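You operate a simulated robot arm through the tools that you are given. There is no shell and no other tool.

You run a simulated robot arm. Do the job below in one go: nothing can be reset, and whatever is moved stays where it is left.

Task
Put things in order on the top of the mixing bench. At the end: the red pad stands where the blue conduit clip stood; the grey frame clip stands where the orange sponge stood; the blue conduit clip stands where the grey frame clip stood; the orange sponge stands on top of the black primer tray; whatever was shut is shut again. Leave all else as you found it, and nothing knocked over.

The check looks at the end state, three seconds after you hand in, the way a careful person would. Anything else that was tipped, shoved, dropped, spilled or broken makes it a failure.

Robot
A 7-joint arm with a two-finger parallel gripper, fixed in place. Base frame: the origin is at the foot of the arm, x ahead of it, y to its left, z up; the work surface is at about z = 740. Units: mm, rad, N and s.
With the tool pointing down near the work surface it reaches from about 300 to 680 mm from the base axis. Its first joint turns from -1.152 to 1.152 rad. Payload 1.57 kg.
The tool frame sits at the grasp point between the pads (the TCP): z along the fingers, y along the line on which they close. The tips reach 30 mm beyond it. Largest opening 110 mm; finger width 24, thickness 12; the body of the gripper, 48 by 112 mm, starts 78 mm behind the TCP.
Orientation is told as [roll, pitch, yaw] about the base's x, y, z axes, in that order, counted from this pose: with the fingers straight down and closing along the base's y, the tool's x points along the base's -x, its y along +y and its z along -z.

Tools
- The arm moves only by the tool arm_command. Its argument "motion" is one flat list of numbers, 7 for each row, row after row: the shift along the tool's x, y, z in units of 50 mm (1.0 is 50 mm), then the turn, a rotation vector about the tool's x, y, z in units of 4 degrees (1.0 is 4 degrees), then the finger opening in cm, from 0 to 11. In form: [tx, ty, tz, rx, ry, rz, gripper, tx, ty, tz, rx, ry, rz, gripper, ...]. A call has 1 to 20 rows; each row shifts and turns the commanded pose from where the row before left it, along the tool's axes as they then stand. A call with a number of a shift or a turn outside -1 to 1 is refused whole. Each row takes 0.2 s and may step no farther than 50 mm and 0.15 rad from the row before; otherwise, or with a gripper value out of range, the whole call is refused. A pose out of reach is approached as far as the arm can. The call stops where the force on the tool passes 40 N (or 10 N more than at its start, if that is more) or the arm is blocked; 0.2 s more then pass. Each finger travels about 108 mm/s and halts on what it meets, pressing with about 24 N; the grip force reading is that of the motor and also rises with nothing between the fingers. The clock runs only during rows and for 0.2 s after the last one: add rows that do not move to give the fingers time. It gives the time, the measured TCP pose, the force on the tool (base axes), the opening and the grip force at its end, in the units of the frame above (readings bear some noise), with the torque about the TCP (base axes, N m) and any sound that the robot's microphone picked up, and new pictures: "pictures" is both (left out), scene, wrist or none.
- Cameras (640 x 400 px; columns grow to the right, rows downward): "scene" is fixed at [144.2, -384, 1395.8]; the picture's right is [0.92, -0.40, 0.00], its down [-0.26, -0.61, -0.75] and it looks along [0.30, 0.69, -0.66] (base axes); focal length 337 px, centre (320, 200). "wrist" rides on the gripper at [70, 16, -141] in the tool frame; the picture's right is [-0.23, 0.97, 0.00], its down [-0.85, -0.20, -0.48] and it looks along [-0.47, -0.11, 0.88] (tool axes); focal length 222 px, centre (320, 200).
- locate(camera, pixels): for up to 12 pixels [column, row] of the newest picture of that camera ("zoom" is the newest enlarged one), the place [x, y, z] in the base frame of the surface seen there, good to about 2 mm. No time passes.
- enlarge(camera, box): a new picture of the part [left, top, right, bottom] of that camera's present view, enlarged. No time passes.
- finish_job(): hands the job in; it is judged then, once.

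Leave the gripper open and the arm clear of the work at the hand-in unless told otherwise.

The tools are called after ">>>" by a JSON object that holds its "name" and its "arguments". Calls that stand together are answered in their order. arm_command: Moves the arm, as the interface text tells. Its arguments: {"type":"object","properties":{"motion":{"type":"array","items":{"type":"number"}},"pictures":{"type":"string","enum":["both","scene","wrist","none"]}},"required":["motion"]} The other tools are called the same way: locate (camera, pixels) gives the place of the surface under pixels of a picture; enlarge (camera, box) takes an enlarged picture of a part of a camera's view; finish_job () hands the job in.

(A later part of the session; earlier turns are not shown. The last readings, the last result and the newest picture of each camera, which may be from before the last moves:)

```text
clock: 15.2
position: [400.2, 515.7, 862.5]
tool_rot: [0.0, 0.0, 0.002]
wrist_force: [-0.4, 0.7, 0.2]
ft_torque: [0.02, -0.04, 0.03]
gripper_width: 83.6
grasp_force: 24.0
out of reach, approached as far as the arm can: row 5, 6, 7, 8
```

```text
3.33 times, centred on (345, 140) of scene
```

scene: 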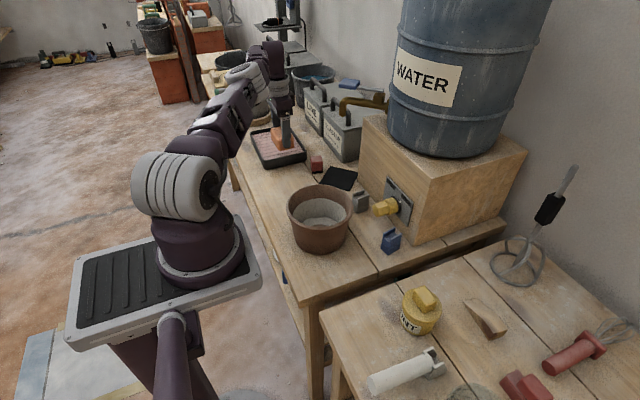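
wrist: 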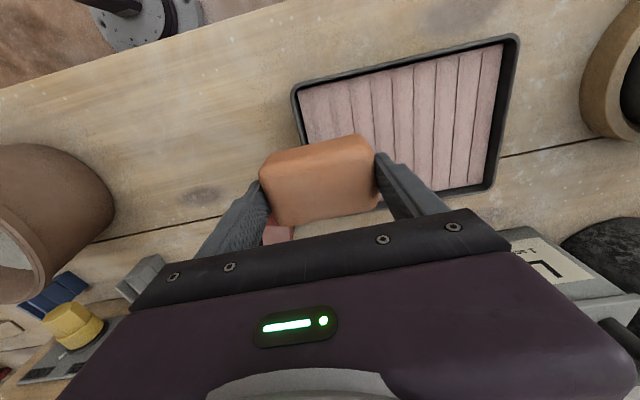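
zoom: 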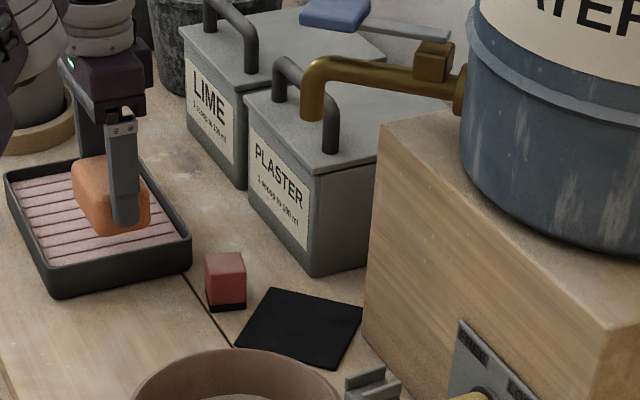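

Important: a brass tap spout ends at about (533,359,974), right above the flat black square — so that square is just the drip mat under the tap, a fixture, and a hand can't come down there. So the black-rimmed pan with the pink ribbed primer is the "black primer tray" after all. I'll place the sponge in its near part by leaning the hand outward a little. I measure the tray's inner edges precisely.

>>> {"name": "enlarge", "arguments": {"camera": "wrist", "box": [280, 25, 530, 215]}}

```text
2.11 times, centred on (405, 120) of wrist
```

zoom: 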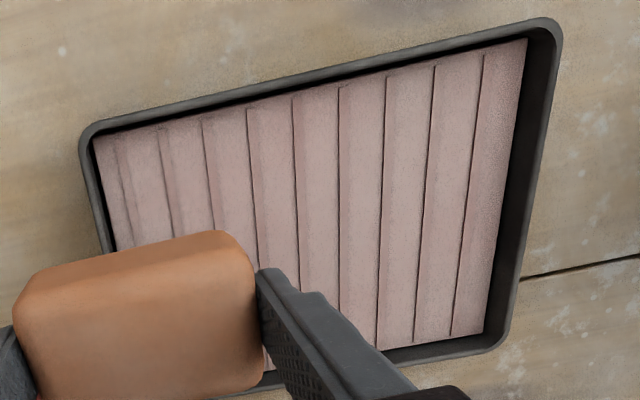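

>>> {"name": "locate", "arguments": {"camera": "zoom", "pixels": [[85, 180], [95, 215], [97, 145], [110, 170], [130, 125], [140, 145], [300, 80], [300, 110], [520, 35], [515, 60], [480, 320], [420, 355]]}}

>>> {"name": "locate", "arguments": {"camera": "scene", "pixels": [[265, 163], [275, 161], [285, 159], [295, 156.5], [300, 155], [303, 152.5], [299, 147], [294, 140], [289, 133], [254, 140], [258, 150], [262, 159]]}}

```text
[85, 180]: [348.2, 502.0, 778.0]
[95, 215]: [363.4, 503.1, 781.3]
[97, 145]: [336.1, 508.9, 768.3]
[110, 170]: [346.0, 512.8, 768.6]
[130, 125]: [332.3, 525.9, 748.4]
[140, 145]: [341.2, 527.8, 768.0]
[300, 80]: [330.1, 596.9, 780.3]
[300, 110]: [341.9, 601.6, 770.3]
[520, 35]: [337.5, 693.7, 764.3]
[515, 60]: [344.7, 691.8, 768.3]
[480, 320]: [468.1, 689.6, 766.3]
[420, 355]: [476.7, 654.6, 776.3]
```

```text
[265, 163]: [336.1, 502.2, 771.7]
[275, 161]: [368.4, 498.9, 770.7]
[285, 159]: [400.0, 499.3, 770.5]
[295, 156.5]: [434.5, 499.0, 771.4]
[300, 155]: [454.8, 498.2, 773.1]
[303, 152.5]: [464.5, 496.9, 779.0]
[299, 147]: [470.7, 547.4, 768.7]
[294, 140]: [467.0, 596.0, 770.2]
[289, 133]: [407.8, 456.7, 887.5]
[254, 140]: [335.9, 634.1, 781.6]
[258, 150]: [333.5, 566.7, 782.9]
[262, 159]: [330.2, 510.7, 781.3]
```

Tray inside spans about x 336–470, y 507–693, primer surface z≈769, rim 781. Plan: back off a little, turn the hand to yaw 90° (sponge's long side along x), then lean ~6° outward about the closing line so both fingers stay level, and set the sponge at about (388,545). First back off and turn 76°.

>>> {"name": "arm_command", "arguments": {"motion": [0.2, -0.5, -0.4, 0, 0, 0, 6, 0, 0, 0, 0, 0, -1, 6, 0, 0, 0, 0, 0, -1, 6, 0, 0, 0, 0, 0, -1, 6, 0, 0, 0, 0, 0, -1, 6, 0, 0, 0, 0, 0, -1, 6, 0, 0, 0, 0, 0, -1, 6, 0, 0, 0, 0, 0, -1, 6, 0, 0, 0, 0, 0, -1, 6, 0, 0, 0, 0, 0, -1, 6, 0, 0, 0, 0, 0, -1, 6, 0, 0, 0, 0, 0, -1, 6, 0, 0, 0, 0, 0, -1, 6, 0, 0, 0, 0, 0, -1, 6, 0, 0, 0, 0, 0, -1, 6, 0, 0, 0, 0, 0, -1, 6, 0, 0, 0, 0, 0, -1, 6, 0, 0, 0, 0, 0, -1, 6, 0, 0, 0, 0, 0, -1, 6, 0, 0, 0, 0, 0, -1, 6]}}

```text
clock: 19.4
position: [397.4, 514.6, 863.8]
tool_rot: [-0.001, 0.0, 1.327]
wrist_force: [-0.2, 1.2, 0.9]
ft_torque: [-0.02, -0.03, 0.03]
gripper_width: 84.0
grasp_force: 24.3
out of reach, approached as far as the arm can: row 1
```

scene: 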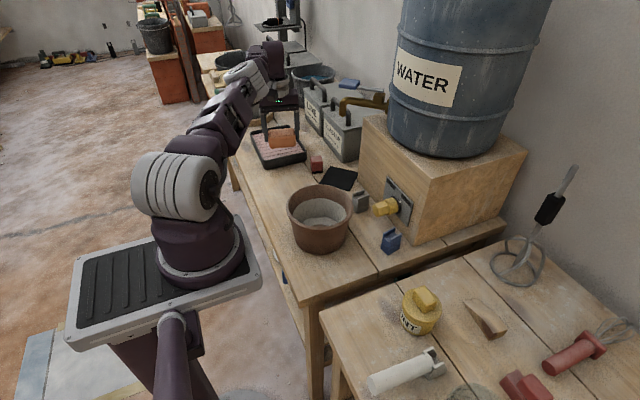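
wrist: 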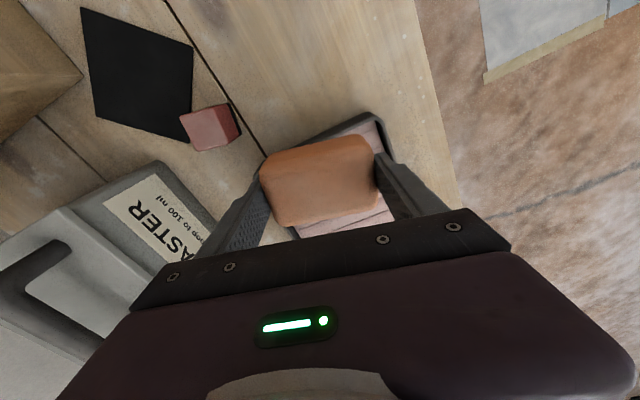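

The turn worked; yaw is 76°. The first back-off step was flagged, probably because the arm is stretched straight. I try a back-off again (25 mm in −y) and finish the turn to 90°.

>>> {"name": "arm_command", "arguments": {"motion": [0.24, -0.06, 0, 0, 0, 0, 6, 0.24, -0.06, 0, 0, 0, 0, 6, 0, 0, 0, 0, 0, -1, 6, 0, 0, 0, 0, 0, -1, 6, 0, 0, 0, 0, 0, -1, 6, 0, 0, 0, 0, 0, -0.5, 6, 0, 0, 0, 0, 0, 0, 6], "pictures": "scene"}}

```text
clock: 21.0
position: [400.0, 490.7, 863.2]
tool_rot: [-0.001, 0.0, 1.57]
wrist_force: [-0.1, -0.4, 0.5]
ft_torque: [0.0, 0.01, 0.03]
gripper_width: 83.7
grasp_force: 24.4
out of reach, approached as far as the arm can: row 1
```

scene: 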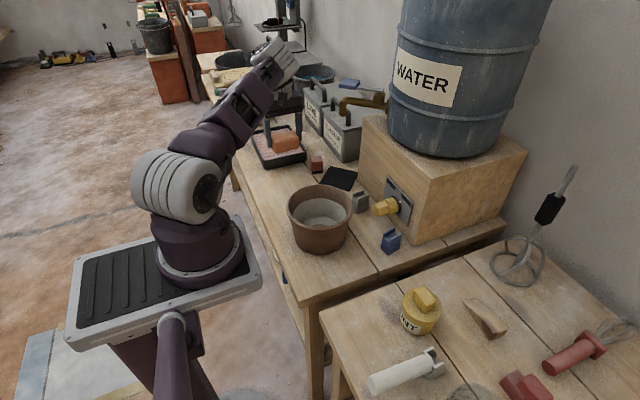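

Now at (400,491,863) with yaw 90°. I lean the hand 8° outward (about the closing line) and move to about (388,545) at the same height.

>>> {"name": "arm_command", "arguments": {"motion": [0, 0, 0, 0, -1, 0, 6, 0, 0, 0, 0, -1, 0, 6, -0.356, 0.08, 0.05, 0, 0, 0, 6, -0.356, 0.08, 0.05, 0, 0, 0, 6, -0.356, 0.08, 0.05, 0, 0, 0, 6, 0, 0, 0, 0, 0, 0, 6]}}

```text
clock: 22.4
position: [386.8, 543.2, 866.4]
tool_rot: [0.0, -0.14, 1.571]
wrist_force: [-1.0, -0.4, -0.4]
ft_torque: [0.0, -0.04, 0.01]
gripper_width: 83.9
grasp_force: 23.8
```

scene: 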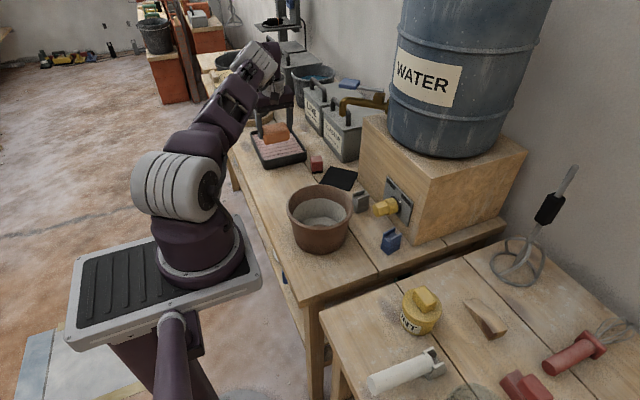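
wrist: 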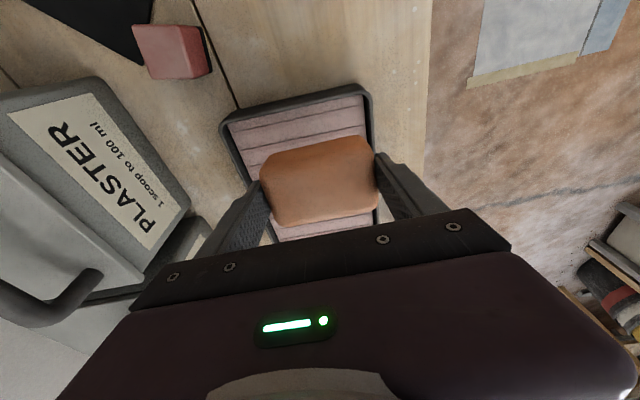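

The hand reached (387,543,866) leaning 8°, and the wrist picture shows the sponge over the near part of the tray. I lower straight down about 42 mm to just above the primer.

>>> {"name": "arm_command", "arguments": {"motion": [0.058, 0, 0.416, 0, 0, 0, 6, 0.058, 0, 0.416, 0, 0, 0, 6, 0, 0, 0, 0, 0, 0, 6]}}

>>> {"name": "enlarge", "arguments": {"camera": "scene", "box": [235, 90, 335, 180]}}

```text
clock: 23.2
position: [387.8, 544.4, 821.0]
tool_rot: [0.0, -0.138, 1.57]
wrist_force: [-0.9, -0.4, -0.5]
ft_torque: [0.0, 0.0, 0.01]
gripper_width: 83.7
grasp_force: 23.6
```

scene: 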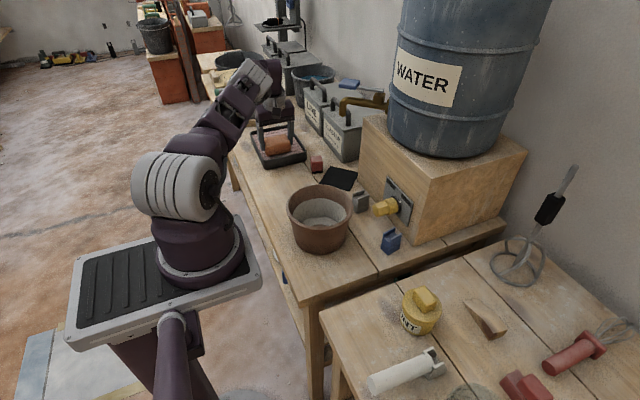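
wrist: 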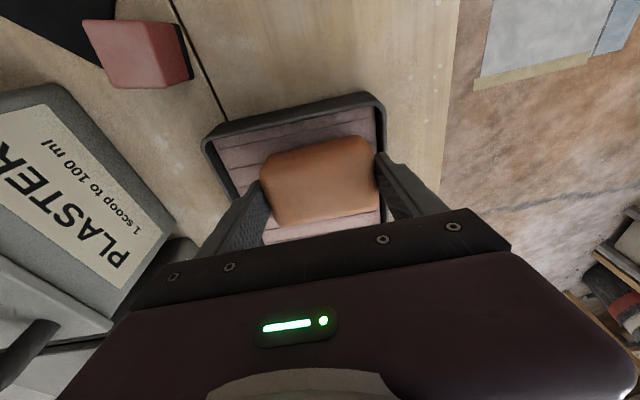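

```text
4.44 times, centred on (285, 135) of scene
```

zoom: 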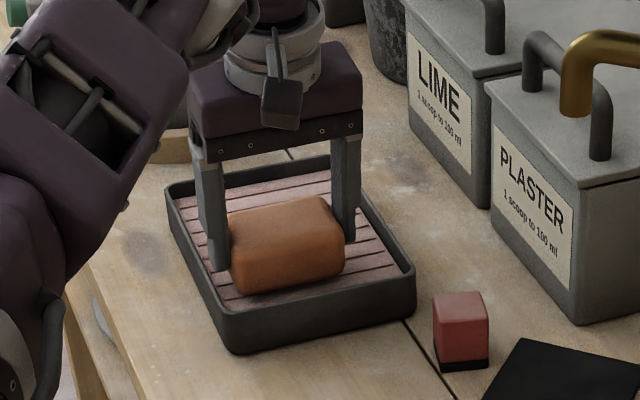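

The sponge sits inside the tray walls, just above the primer. I lower in tiny steps (1.5 mm each) and watch the vertical force.

>>> {"name": "arm_command", "arguments": {"motion": [0.004, 0, 0.03, 0, 0, 0, 6, 0.004, 0, 0.03, 0, 0, 0, 6, 0, 0, 0, 0, 0, 0, 6], "pictures": "none"}}

```text
clock: 24.0
position: [387.1, 544.4, 817.3]
tool_rot: [0.001, -0.14, 1.571]
wrist_force: [0.3, -0.2, -0.1]
ft_torque: [0.01, 0.01, -0.02]
gripper_width: 83.8
grasp_force: 23.9
```

No contact yet (force ~0). I lower another 3 mm.

>>> {"name": "arm_command", "arguments": {"motion": [0.004, 0, 0.03, 0, 0, 0, 6, 0.004, 0, 0.03, 0, 0, 0, 6, 0, 0, 0, 0, 0, 0, 6], "pictures": "none"}}

```text
clock: 24.8
position: [388.4, 545.9, 817.1]
tool_rot: [-0.002, -0.142, 1.569]
wrist_force: [-0.3, -0.9, 25.3]
ft_torque: [-0.61, 0.23, 0.0]
gripper_width: 84.1
grasp_force: 23.9
```

Contact felt (25 N up). I back off 1 mm to relieve the push, then open the fingers modestly to 96 mm.

>>> {"name": "arm_command", "arguments": {"motion": [-0.003, 0, -0.024, 0, 0, 0, 6, 0, 0, 0, 0, 0, 0, 8.8, 0, 0, 0, 0, 0, 0, 9.6, 0, 0, 0, 0, 0, 0, 9.6, 0, 0, 0, 0, 0, 0, 9.6]}}

>>> {"name": "enlarge", "arguments": {"camera": "scene", "box": [235, 90, 335, 180]}}

```text
clock: 26.0
position: [386.5, 544.8, 816.1]
tool_rot: [-0.001, -0.14, 1.57]
wrist_force: [0.8, 0.3, 0.2]
ft_torque: [-0.01, -0.03, 0.0]
gripper_width: 95.9
grasp_force: 0.1
```

scene: 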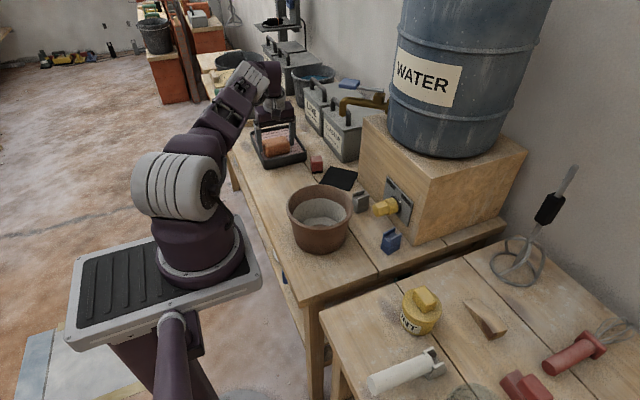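
wrist: 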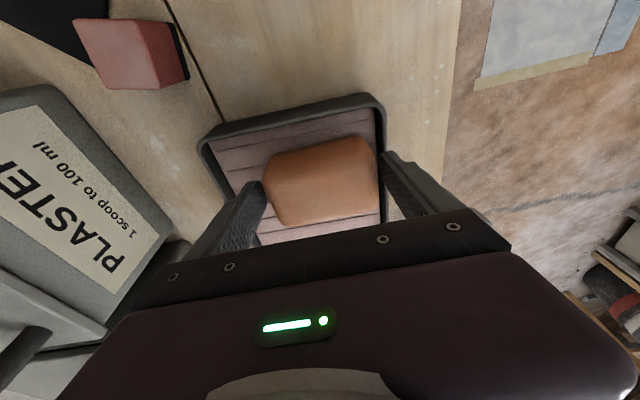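

```text
4.44 times, centred on (285, 135) of scene
```

zoom: 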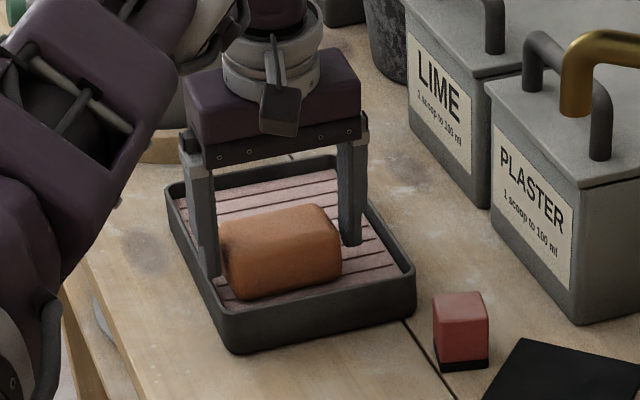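

The sponge lies flat in the tray and is free. I open slightly more and withdraw along the fingers' axis, up and back.

>>> {"name": "arm_command", "arguments": {"motion": [0, 0, 0, 0, 0, 0, 10.2, 0, 0, -0.2, 0, 0, 0, 10.2, 0, 0, -0.4, 0, 0, 0, 10.2, 0, 0, -0.5, 0, 0, 0, 10.2, 0, 0, -0.5, 0, 0, 0, 10.2, 0, 0, 0, 0, 0, 0, 10.2]}}

>>> {"name": "enlarge", "arguments": {"camera": "scene", "box": [235, 90, 335, 180]}}

```text
clock: 27.4
position: [387.0, 532.5, 896.2]
tool_rot: [0.0, -0.14, 1.57]
wrist_force: [1.3, -0.8, -0.4]
ft_torque: [0.01, -0.01, 0.0]
gripper_width: 102.1
grasp_force: 0.1
```

scene: 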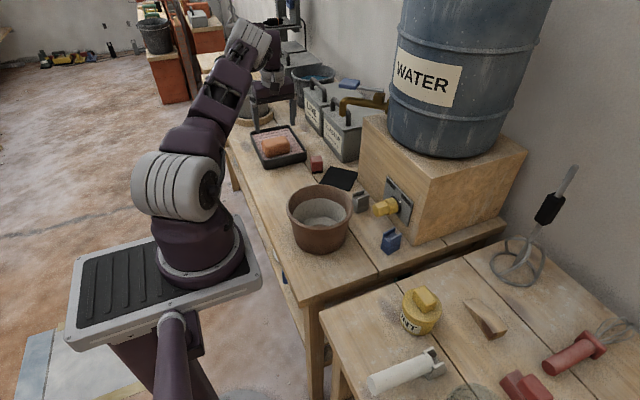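
wrist: 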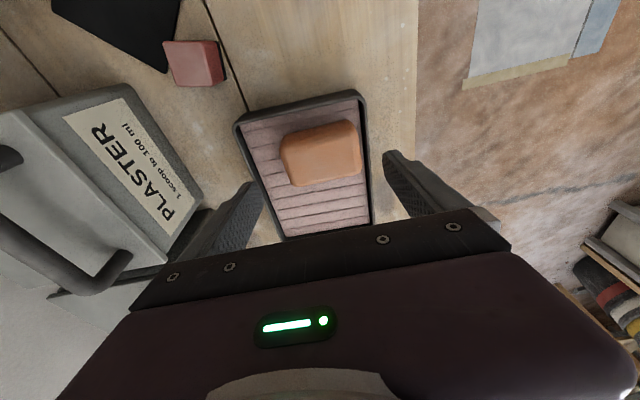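

```text
4.44 times, centred on (285, 135) of scene
```

zoom: 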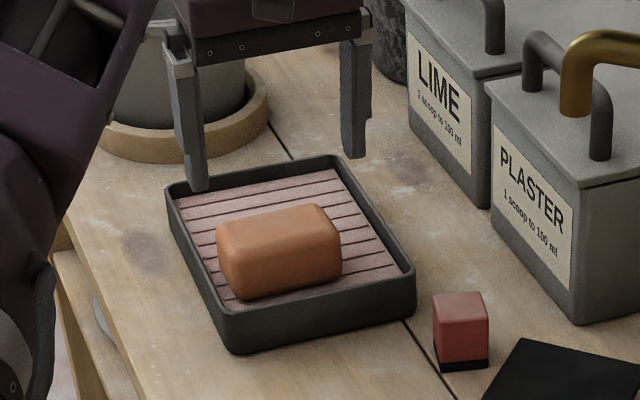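

The sponge is resting flat inside the tray. Now I back off 60 mm in −y, take out the lean, and turn the hand back towards yaw 0.

>>> {"name": "arm_command", "arguments": {"motion": [0.6, 0, -0.083, 0, 0, 0, 10.2, 0.6, 0, -0.083, 0, 0, 0, 10.2, 0, 0, 0, 0, 1, 0, 10.2, 0, 0, 0, 0, 1, 0, 10.2, 0, 0, 0, 0, 0, 1, 10.2, 0, 0, 0, 0, 0, 1, 10.2, 0, 0, 0, 0, 0, 1, 10.2, 0, 0, 0, 0, 0, 1, 10.2, 0, 0, 0, 0, 0, 1, 10.2, 0, 0, 0, 0, 0, 1, 10.2, 0, 0, 0, 0, 0, 1, 10.2, 0, 0, 0, 0, 0, 1, 10.2, 0, 0, 0, 0, 0, 1, 10.2, 0, 0, 0, 0, 0, 1, 10.2, 0, 0, 0, 0, 0, 1, 10.2, 0, 0, 0, 0, 0, 1, 10.2, 0, 0, 0, 0, 0, 1, 10.2, 0, 0, 0, 0, 0, 1, 10.2, 0, 0, 0, 0, 0, 1, 10.2, 0, 0, 0, 0, 0, 1, 10.2], "pictures": "scene"}}

```text
clock: 31.6
position: [386.0, 472.8, 895.7]
tool_rot: [0.001, 0.0, 0.453]
wrist_force: [0.0, 0.6, 0.1]
ft_torque: [-0.08, 0.01, -0.01]
gripper_width: 101.9
grasp_force: 0.0
```

scene: 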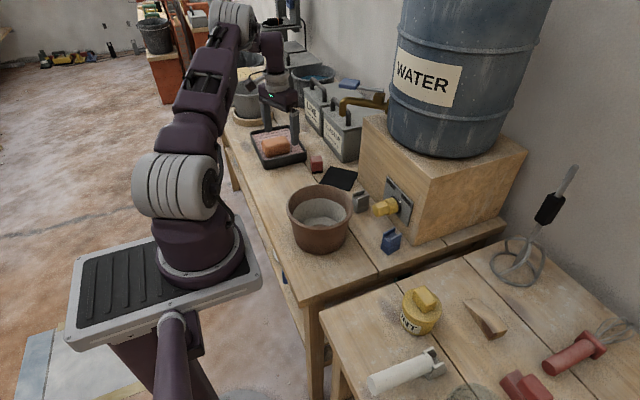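

Sponge still fine in the tray. I finish turning to yaw 0, rise to z≈966 and travel to about (400,217), which is above the pot, clear of the spout at (533,359).

>>> {"name": "arm_command", "arguments": {"motion": [0, 0, -0.2, 0, 0, 1, 10.2, 0, 0, -0.2, 0, 0, 1, 10.2, 0, 0, -0.2, 0, 0, 1, 10.2, 0, 0, -0.2, 0, 0, 1, 10.2, 0, 0, -0.2, 0, 0, 1, 10.2, 0, 0, -0.2, 0, 0, 1, 9, 0, 0, -0.2, 0, 0, 0.49, 8, 0, -0.853, 0, 0, 0, 0, 7, -0.05, -0.853, 0, 0, 0, 0, 7, -0.05, -0.853, 0, 0, 0, 0, 7, -0.05, -0.853, 0, 0, 0, 0, 7, -0.05, -0.853, 0, 0, 0, 0, 7, -0.05, -0.853, 0, 0, 0, 0, 7, 0, 0, 0, 0, 0, 0, 7]}}

```text
clock: 34.6
position: [398.6, 218.2, 965.9]
tool_rot: [0.0, -0.001, 0.0]
wrist_force: [-0.2, 0.3, 0.4]
ft_torque: [-0.02, -0.02, 0.03]
gripper_width: 70.0
grasp_force: 0.1
```

scene: 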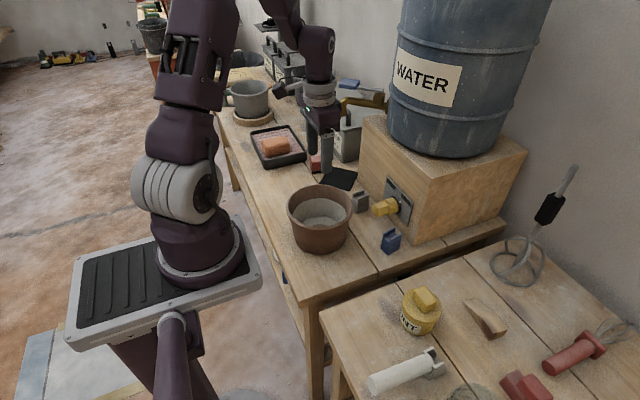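
wrist: 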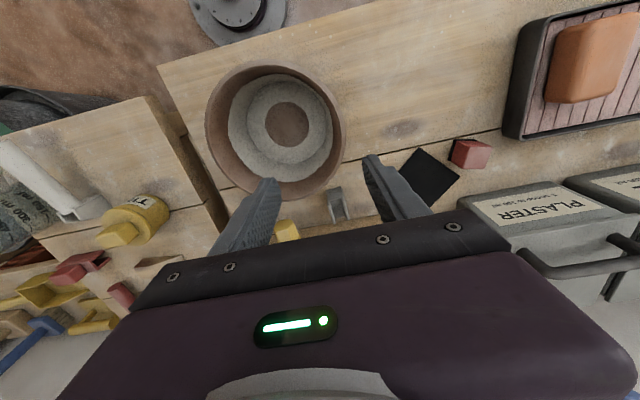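

The grey clip shows at wrist pixel (338,203). I enlarge it there to get its position and angle from above.

>>> {"name": "enlarge", "arguments": {"camera": "wrist", "box": [306, 180, 370, 230]}}

```text
8.00 times, centred on (338, 205) of wrist
```

zoom: 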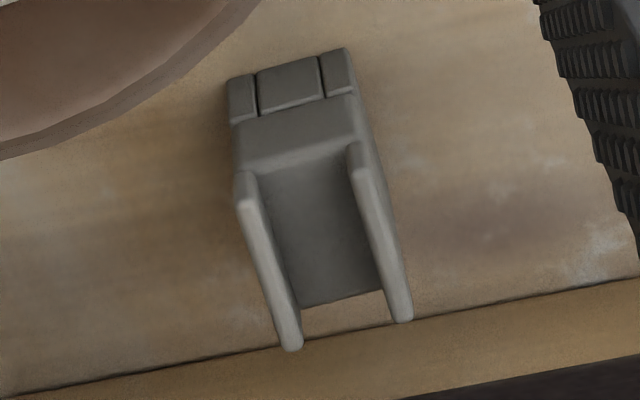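

>>> {"name": "locate", "arguments": {"camera": "zoom", "pixels": [[245, 185], [290, 340], [355, 155], [402, 310], [237, 130], [232, 85], [345, 60], [360, 110], [310, 220], [340, 290], [385, 200], [250, 240]]}}

```text
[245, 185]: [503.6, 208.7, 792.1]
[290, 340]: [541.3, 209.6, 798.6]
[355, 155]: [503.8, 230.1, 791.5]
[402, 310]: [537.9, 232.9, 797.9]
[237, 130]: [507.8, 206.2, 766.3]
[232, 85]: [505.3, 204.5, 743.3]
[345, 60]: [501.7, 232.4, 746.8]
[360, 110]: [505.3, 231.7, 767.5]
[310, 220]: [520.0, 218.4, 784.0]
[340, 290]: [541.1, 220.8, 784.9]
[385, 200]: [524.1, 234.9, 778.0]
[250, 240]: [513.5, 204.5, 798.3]
```

Grey clip: about x 504–542, y 204.5–234, centre (523,219), turned only ~2–3°. I lean the hand 4° (wrist back from the barrel), go out to x≈523 at z≈966, then down to z≈880 above the clip.

>>> {"name": "arm_command", "arguments": {"motion": [0, 0, 0, 0, -1, 0, 7, -0.827, 0.006, 0.058, 0, 0, 0, 7, -0.827, 0.006, 0.058, 0, 0, 0, 7, -0.827, 0.006, 0.058, 0, 0, 0, 7, 0.06, 0, 0.858, 0, 0, 0, 7, 0.06, 0, 0.858, 0, 0, 0, 7, 0, 0, 0, 0, 0, -0.6, 7, 0, 0, 0, 0, 0, 0, 7]}}

```text
clock: 36.4
position: [524.8, 216.3, 879.9]
tool_rot: [-0.003, -0.069, 0.041]
wrist_force: [-0.3, 0.2, -0.4]
ft_torque: [0.0, 0.0, -0.02]
gripper_width: 69.8
grasp_force: 0.1
```

scene: 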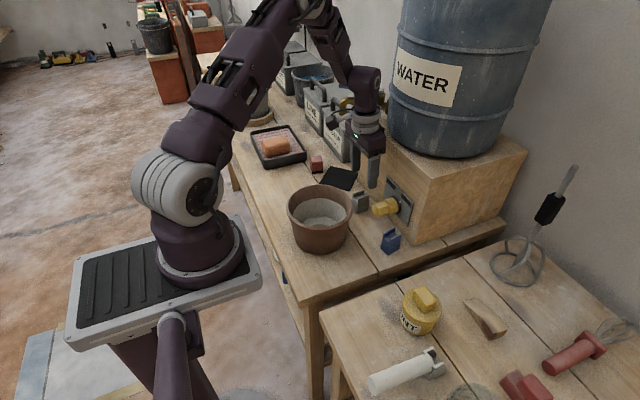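
wrist: 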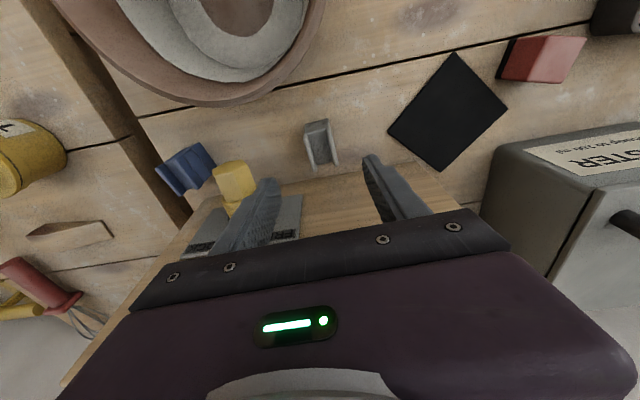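

Hovering at (525,216,880) with no contact. I measure the clip again from this nearer view.

>>> {"name": "enlarge", "arguments": {"camera": "wrist", "box": [284, 112, 364, 172]}}

```text
6.67 times, centred on (324, 142) of wrist
```

zoom: 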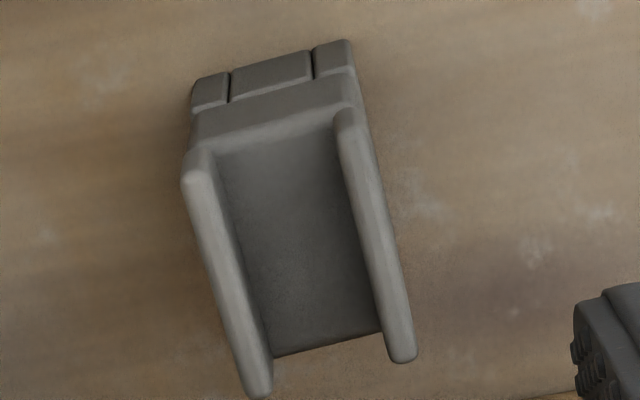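

>>> {"name": "locate", "arguments": {"camera": "zoom", "pixels": [[193, 190], [255, 380], [345, 125], [403, 345], [215, 250], [225, 280], [370, 200], [390, 270], [290, 200], [310, 330], [195, 105], [350, 75]]}}

```text
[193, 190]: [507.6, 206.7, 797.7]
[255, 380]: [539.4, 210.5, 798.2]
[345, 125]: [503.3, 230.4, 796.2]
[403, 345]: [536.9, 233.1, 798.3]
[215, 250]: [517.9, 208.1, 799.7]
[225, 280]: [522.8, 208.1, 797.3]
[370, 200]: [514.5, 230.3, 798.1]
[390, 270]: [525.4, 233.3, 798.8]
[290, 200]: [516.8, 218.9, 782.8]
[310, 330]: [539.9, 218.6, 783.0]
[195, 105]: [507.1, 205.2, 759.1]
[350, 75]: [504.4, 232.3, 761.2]
```

The clip is turned about 5.5°, centre (522,220). I trim position and angle, then lower to z≈786 with the fingers 70 mm open (about 20 mm spare each side).

>>> {"name": "arm_command", "arguments": {"motion": [0.043, 0.078, 0, 0, 0, -0.77, 7, 0.044, 0, 0.625, 0, 0, 0, 7, 0.044, 0, 0.625, 0, 0, 0, 7, 0.044, 0, 0.625, 0, 0, 0, 7, 0, 0, 0, 0, 0, 0, 7]}}

>>> {"name": "enlarge", "arguments": {"camera": "scene", "box": [320, 140, 430, 230]}}

```text
clock: 37.6
position: [520.0, 221.5, 785.1]
tool_rot: [-0.007, -0.07, 0.095]
wrist_force: [0.0, 0.6, -0.1]
ft_torque: [0.01, -0.02, 0.0]
gripper_width: 69.9
grasp_force: 0.1
```

scene: 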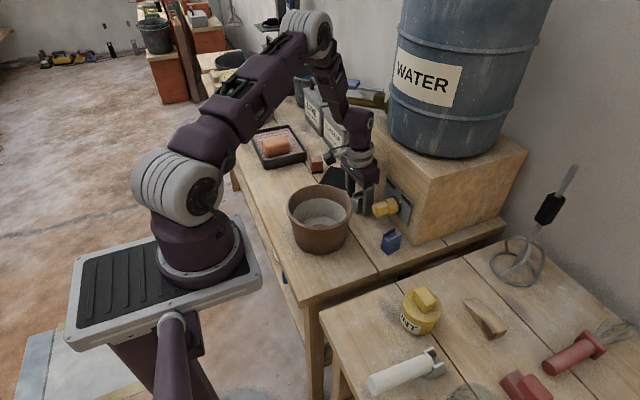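
wrist: 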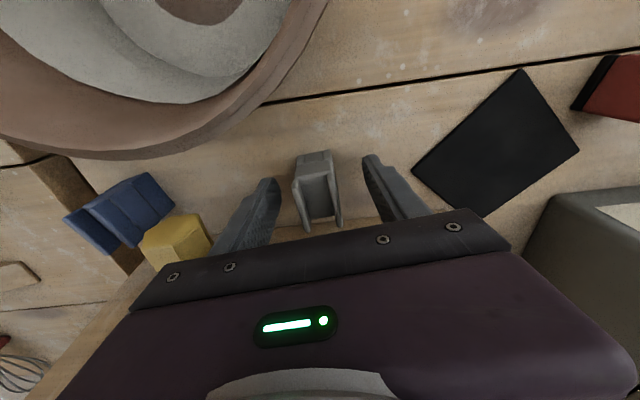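

```text
4.44 times, centred on (375, 185) of scene
```

zoom: 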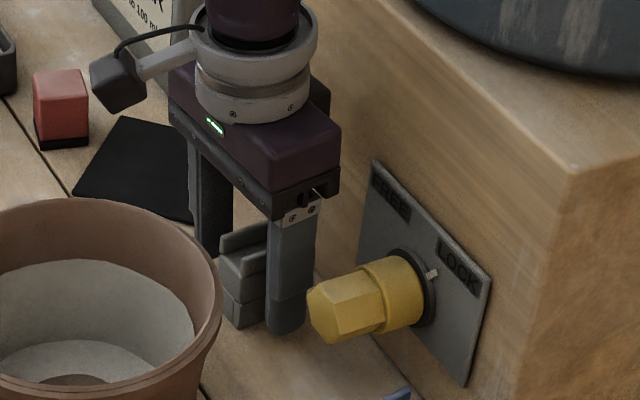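

Fingers straddle the clip, clear of the knob and pot. I close onto it.

>>> {"name": "arm_command", "arguments": {"motion": [0, 0, 0, 0, 0, 0, 5, 0, 0, 0, 0, 0, 0, 3.8, 0, 0, 0, 0, 0, 0, 2.8, 0, 0, 0, 0, 0, 0, 1.8, 0, 0, 0, 0, 0, 0, 1.8]}}

>>> {"name": "enlarge", "arguments": {"camera": "scene", "box": [320, 140, 430, 230]}}

```text
clock: 38.8
position: [519.2, 222.9, 784.6]
tool_rot: [-0.007, -0.07, 0.095]
wrist_force: [0.2, 0.3, 0.0]
ft_torque: [0.01, 0.0, 0.0]
gripper_width: 28.6
grasp_force: 24.6
```

scene: 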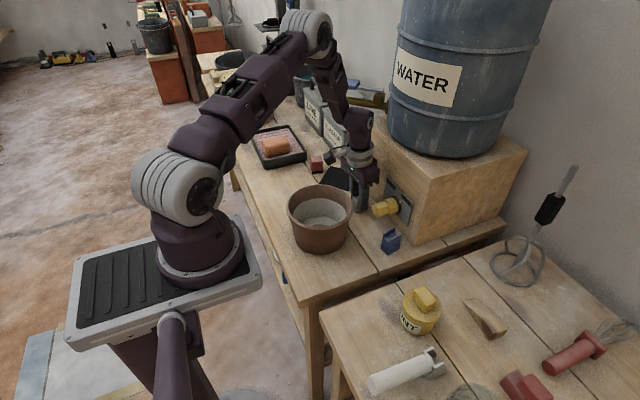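
wrist: 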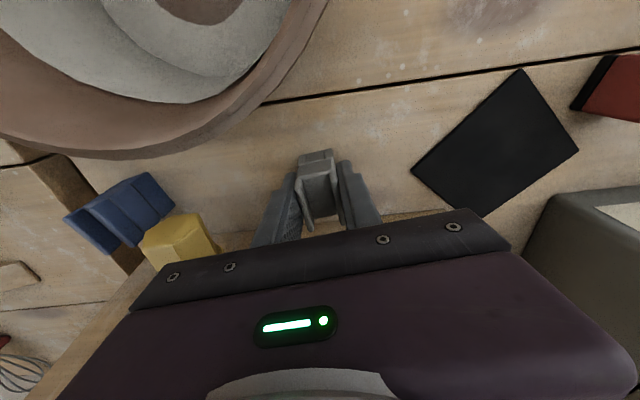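

```text
4.44 times, centred on (375, 185) of scene
```

zoom: 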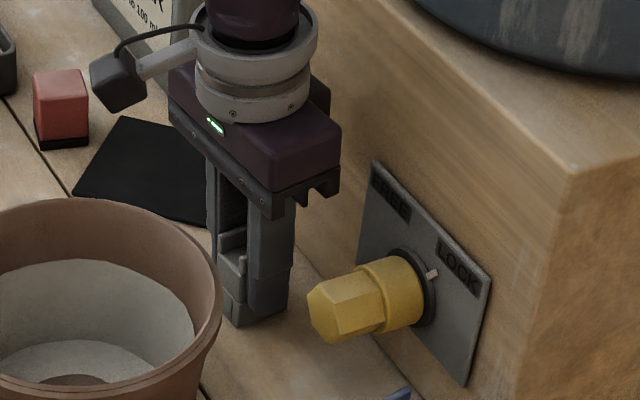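

Gripped at 28.6 mm, 24 N. I lift straight up about 155 mm, then pull back in −x over the pot (clip underside stays above 890).

>>> {"name": "arm_command", "arguments": {"motion": [-0.021, 0, -0.3, 0, 0, 0, 1.8, -0.049, 0, -0.698, 0, 0, 0, 1.8, -0.049, 0, -0.698, 0, 0, 0, 1.8, -0.049, 0, -0.698, 0, 0, 0, 1.8, -0.049, 0, -0.698, 0, 0, 0, 1.8, 0, 0, 0, 0, 0, 0, 1.8]}}

```text
clock: 40.2
position: [521.2, 223.4, 939.9]
tool_rot: [-0.006, -0.07, 0.095]
wrist_force: [-0.1, -1.0, 0.4]
ft_torque: [0.0, 0.0, -0.01]
gripper_width: 28.4
grasp_force: 23.8
```

scene: 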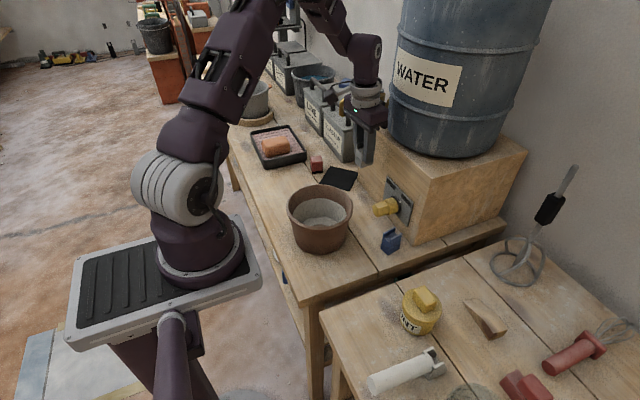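
wrist: 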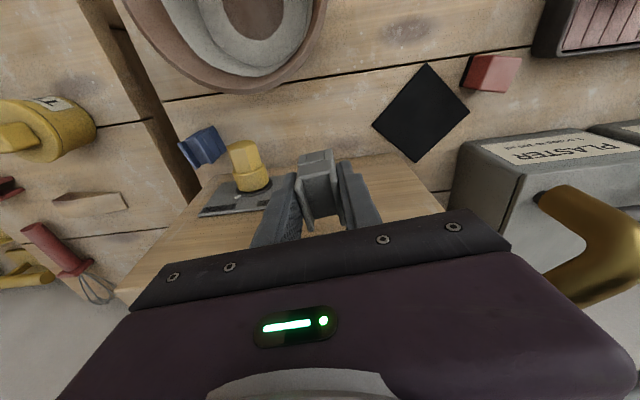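

Clip is lifted. I check where it sits in the hand by locating its visible corners.

>>> {"name": "enlarge", "arguments": {"camera": "wrist", "box": [280, 140, 360, 240]}}

```text
4.00 times, centred on (320, 190) of wrist
```

zoom: 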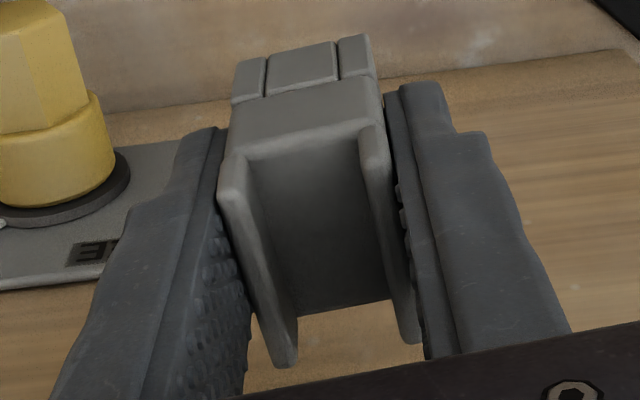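

>>> {"name": "locate", "arguments": {"camera": "zoom", "pixels": [[230, 190], [285, 355], [372, 140], [412, 330], [320, 165], [340, 290], [305, 115], [240, 95], [370, 75], [300, 70], [300, 220], [360, 220]]}}

```text
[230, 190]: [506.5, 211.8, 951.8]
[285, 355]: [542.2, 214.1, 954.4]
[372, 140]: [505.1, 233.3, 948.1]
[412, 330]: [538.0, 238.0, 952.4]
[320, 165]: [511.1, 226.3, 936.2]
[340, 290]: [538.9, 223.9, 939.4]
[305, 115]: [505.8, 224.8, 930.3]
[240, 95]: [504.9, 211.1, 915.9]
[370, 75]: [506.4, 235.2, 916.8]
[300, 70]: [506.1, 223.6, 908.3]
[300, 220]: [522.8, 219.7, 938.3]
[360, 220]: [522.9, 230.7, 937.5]
```

The clip hangs straight with its centre about 2 mm ahead of the tool point. I carry it back in −x 120 mm, then to about (361,379) over the sponge's old place, staying at z≈940.

>>> {"name": "arm_command", "arguments": {"motion": [0.794, 0.077, -0.056, 0, 0, 0, 1.8, 0.794, 0.077, -0.056, 0, 0, 0, 1.8, 0.794, 0.077, -0.056, 0, 0, 0, 1.8, 0.123, 0.797, -0.014, 0, 0, 0, 1.8, 0.123, 0.797, -0.014, 0, 0, 0, 1.8, 0.123, 0.797, -0.014, 0, 0, 0, 1.8, 0.123, 0.797, -0.014, 0, 0, 0, 1.8, 0, 0, 0, 0, 0, 0, 1.8]}}

```text
clock: 42.0
position: [359.8, 379.1, 938.0]
tool_rot: [-0.007, -0.071, 0.097]
wrist_force: [-0.6, 0.3, -0.5]
ft_torque: [0.01, -0.03, -0.02]
gripper_width: 28.6
grasp_force: 24.4
```

scene: 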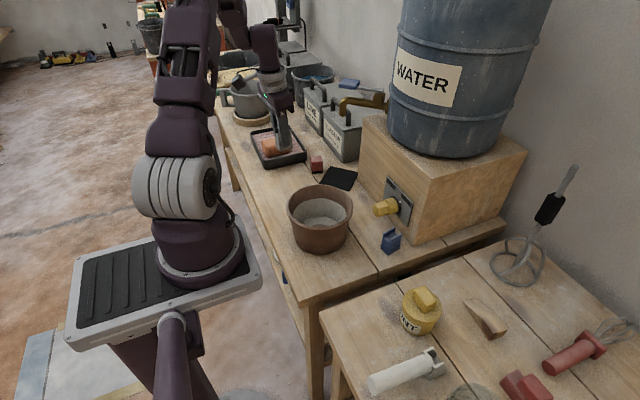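
wrist: 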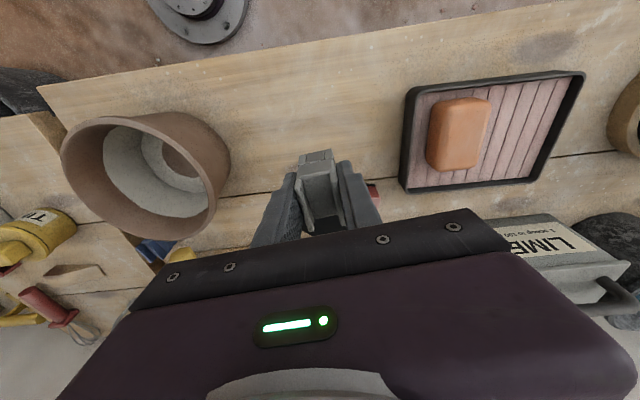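

At (360,379,938). I lower 135 mm to about z=803.

>>> {"name": "arm_command", "arguments": {"motion": [0.04, 0, 0.898, 0, 0, 0, 1.8, 0.055, 0, 0.898, 0, 0, 0, 1.8, 0.063, 0, 0.898, 0, 0, 0, 1.8, 0, 0, 0, 0, 0, 0, 1.8]}}

>>> {"name": "enlarge", "arguments": {"camera": "scene", "box": [240, 130, 340, 220]}}

```text
clock: 43.0
position: [363.3, 378.9, 803.1]
tool_rot: [-0.006, -0.068, 0.096]
wrist_force: [-0.7, 0.9, -0.8]
ft_torque: [0.01, -0.01, -0.02]
gripper_width: 28.5
grasp_force: 24.0
```

scene: 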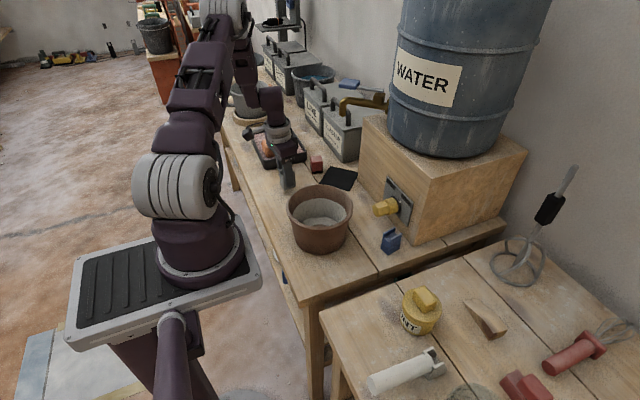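
wrist: 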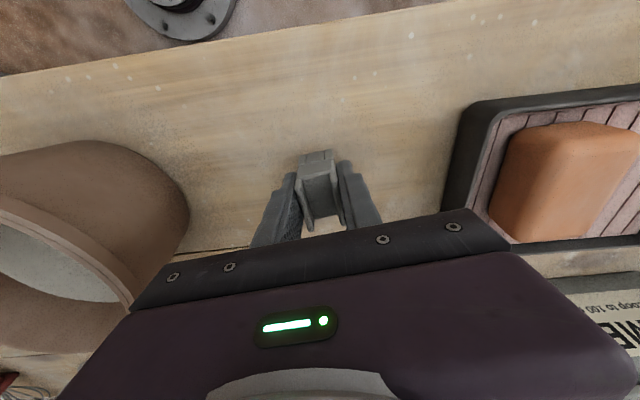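

```text
4.44 times, centred on (290, 175) of scene
```

zoom: 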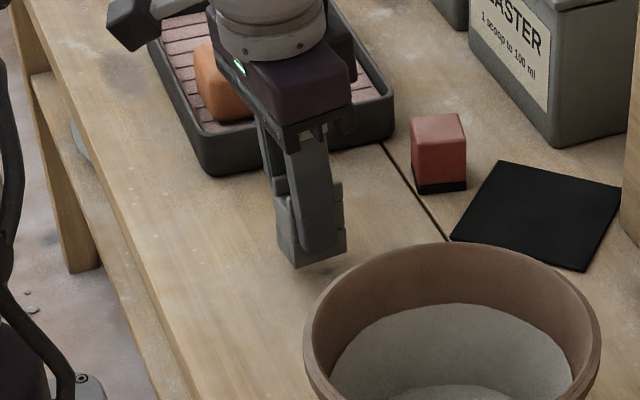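

At (363,379,803). I correct 2 mm back in x and lower 14 mm, then fine steps.

>>> {"name": "arm_command", "arguments": {"motion": [0.06, 0, 0.28, 0, 0, 0, 1.8, 0.002, 0, 0.03, 0, 0, 0, 1.8, 0, 0, 0, 0, 0, 0, 1.8], "pictures": "none"}}

```text
clock: 43.8
position: [360.0, 377.6, 788.5]
tool_rot: [-0.007, -0.069, 0.097]
wrist_force: [-0.5, 0.4, 0.7]
ft_torque: [-0.01, -0.01, 0.03]
gripper_width: 28.3
grasp_force: 23.8
```

No contact yet at z≈788. I lower two more 1.5 mm steps.

>>> {"name": "arm_command", "arguments": {"motion": [0.002, 0, 0.03, 0, 0, 0, 1.8, 0.002, 0.01, 0.03, 0, 0, 0, 1.8, 0, 0, 0, 0, 0, 0, 1.8], "pictures": "none"}}

```text
clock: 44.6
position: [360.6, 379.7, 785.2]
tool_rot: [-0.007, -0.069, 0.096]
wrist_force: [0.0, -0.6, -0.9]
ft_torque: [0.01, -0.01, -0.03]
gripper_width: 28.5
grasp_force: 24.0
```

>>> {"name": "arm_command", "arguments": {"motion": [0.001, 0, 0.02, 0, 0, 0, 1.8, 0.001, 0, 0.02, 0, 0, 0, 1.8, 0, 0, 0, 0, 0, 0, 1.8], "pictures": "none"}}

```text
clock: 45.4
position: [361.9, 380.4, 785.8]
tool_rot: [-0.005, -0.072, 0.098]
wrist_force: [-3.5, -3.5, 19.4]
ft_torque: [-0.01, 0.14, 0.03]
gripper_width: 28.4
grasp_force: 24.0
```

Contact (19 N up). I relieve slightly and open the fingers to 50 mm.

>>> {"name": "arm_command", "arguments": {"motion": [-0.001, 0, -0.012, 0, 0, 0, 1.8, 0, 0, 0, 0, 0, 0, 3.4, 0, 0, 0, 0, 0, 0, 4.2, 0, 0, 0, 0, 0, 0, 5, 0, 0, 0, 0, 0, 0, 5.5, 0, 0, 0, 0, 0, 0, 5.5]}}

>>> {"name": "enlarge", "arguments": {"camera": "scene", "box": [240, 130, 340, 220]}}

```text
clock: 46.8
position: [362.3, 378.8, 783.6]
tool_rot: [-0.007, -0.069, 0.098]
wrist_force: [-0.2, 0.3, 0.1]
ft_torque: [0.0, 0.02, 0.0]
gripper_width: 55.0
grasp_force: 0.1
```

scene: 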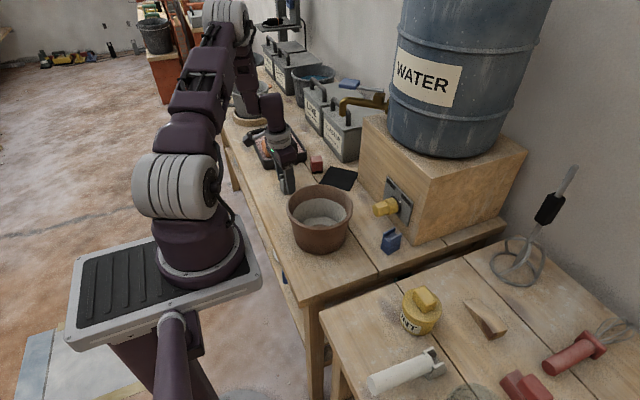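
wrist: 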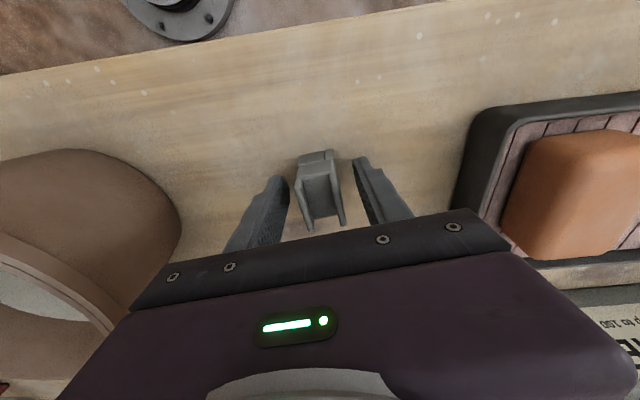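

```text
4.44 times, centred on (290, 175) of scene
```

zoom: 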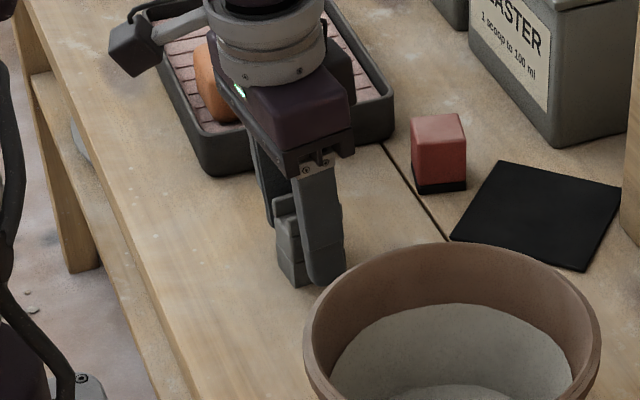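

The grey clip stands free. I withdraw upward along the finger axis ~150 mm.

>>> {"name": "arm_command", "arguments": {"motion": [0, 0, -0.5, 0, 0, 0, 5.5, 0, 0, -0.8, 0, 0, 0, 5.5, 0, 0, -0.9, 0, 0, 0, 7, 0, 0, -0.9, 0, 0, 0, 7, 0, 0, 0, 0, 0, 0, 7]}}

>>> {"name": "enlarge", "arguments": {"camera": "wrist", "box": [270, 90, 370, 170]}}

```text
clock: 48.0
position: [348.8, 376.9, 941.9]
tool_rot: [-0.006, -0.069, 0.096]
wrist_force: [0.4, 0.5, 0.0]
ft_torque: [0.0, -0.03, 0.01]
gripper_width: 70.1
grasp_force: 0.0
```

scene: 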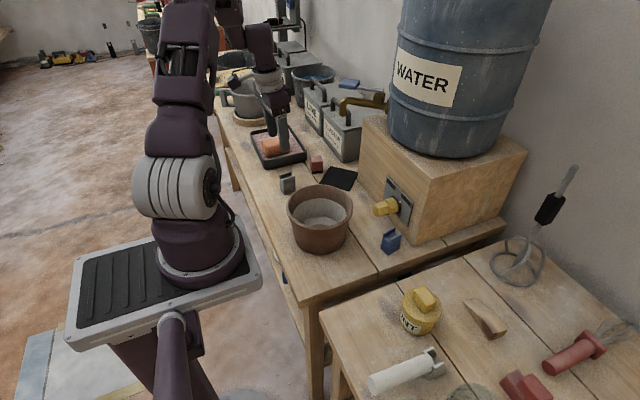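
wrist: 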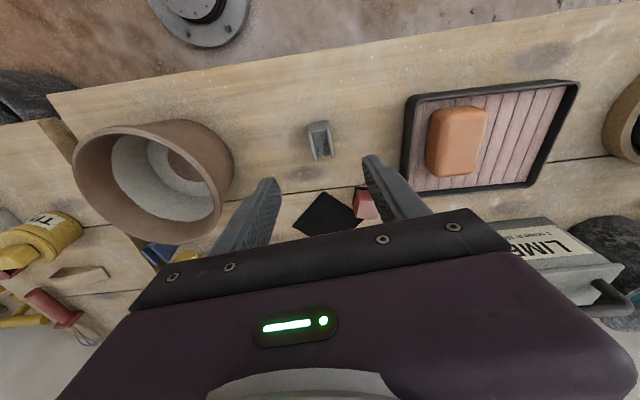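

```text
5.00 times, centred on (320, 130) of wrist
```

zoom: 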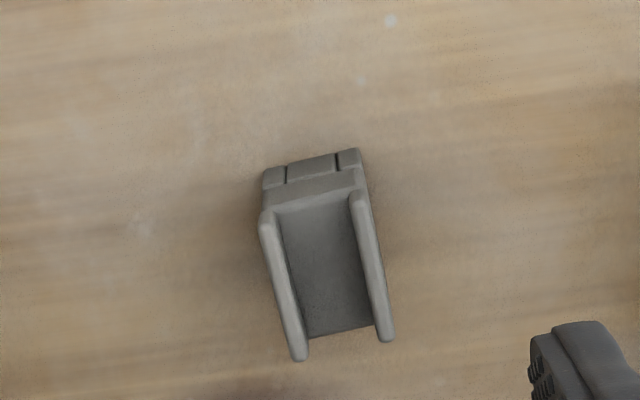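

>>> {"name": "locate", "arguments": {"camera": "zoom", "pixels": [[268, 225], [298, 350], [357, 205], [387, 330], [275, 260], [365, 250], [320, 250], [330, 310], [300, 190], [320, 165]]}}

```text
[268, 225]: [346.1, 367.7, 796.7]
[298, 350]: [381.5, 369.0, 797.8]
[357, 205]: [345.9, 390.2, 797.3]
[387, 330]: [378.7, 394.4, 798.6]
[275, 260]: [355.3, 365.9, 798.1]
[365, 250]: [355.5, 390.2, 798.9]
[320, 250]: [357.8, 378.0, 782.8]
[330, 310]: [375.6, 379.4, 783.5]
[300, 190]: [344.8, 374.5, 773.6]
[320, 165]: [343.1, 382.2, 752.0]
```

The grey clip stands at (363,380), exactly on the sponge's old spot. Next the blue clip: I travel at z≈966 to about (400,56) and look at it.

>>> {"name": "arm_command", "arguments": {"motion": [-0.054, -0.81, -0.051, 0, 0, 0, 7, -0.054, -0.81, -0.051, 0, 0, 0, 7, -0.054, -0.81, -0.051, 0, 0, 0, 7, -0.054, -0.81, -0.051, 0, 0, 0, 7, -0.054, -0.81, -0.051, 0, 0, 0, 7, -0.054, -0.81, -0.051, 0, 0, 0, 7, -0.054, -0.81, -0.051, 0, 0, 0, 7, -0.054, -0.81, -0.051, 0, 0, 0, 7, 0, 0, 0, 0, 0, 0, 7]}}

>>> {"name": "enlarge", "arguments": {"camera": "wrist", "box": [280, 150, 380, 240]}}

```text
clock: 50.0
position: [402.1, 58.9, 965.8]
tool_rot: [-0.008, -0.071, 0.097]
wrist_force: [0.6, 0.8, -0.3]
ft_torque: [-0.02, 0.01, -0.01]
gripper_width: 69.8
grasp_force: 0.0
```

scene: 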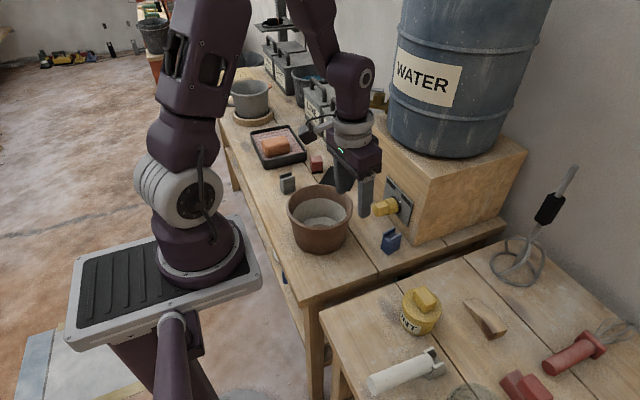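
wrist: 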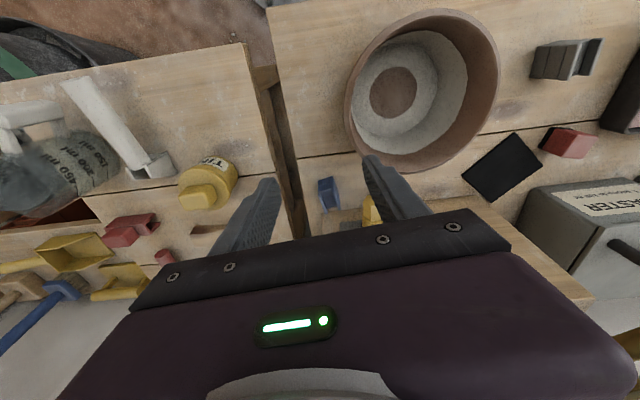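

```text
4.44 times, centred on (330, 195) of wrist
```

zoom: 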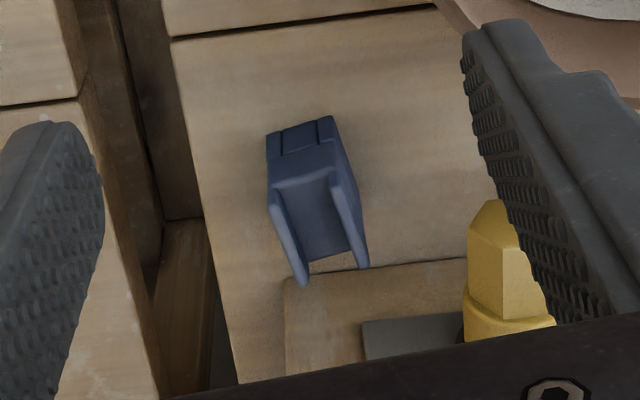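

>>> {"name": "locate", "arguments": {"camera": "zoom", "pixels": [[275, 205], [302, 272], [337, 185], [362, 258], [285, 230], [350, 220], [315, 215], [330, 250], [268, 150], [332, 130], [272, 165], [335, 150]]}}

```text
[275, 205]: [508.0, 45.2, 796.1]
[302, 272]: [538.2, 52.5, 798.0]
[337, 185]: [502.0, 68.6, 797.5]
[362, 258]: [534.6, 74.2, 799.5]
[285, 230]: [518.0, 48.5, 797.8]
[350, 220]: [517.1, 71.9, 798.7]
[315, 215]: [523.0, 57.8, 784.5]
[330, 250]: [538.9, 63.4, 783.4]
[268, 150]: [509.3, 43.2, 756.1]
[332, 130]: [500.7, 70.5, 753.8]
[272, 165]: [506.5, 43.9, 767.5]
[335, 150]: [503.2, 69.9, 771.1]
```

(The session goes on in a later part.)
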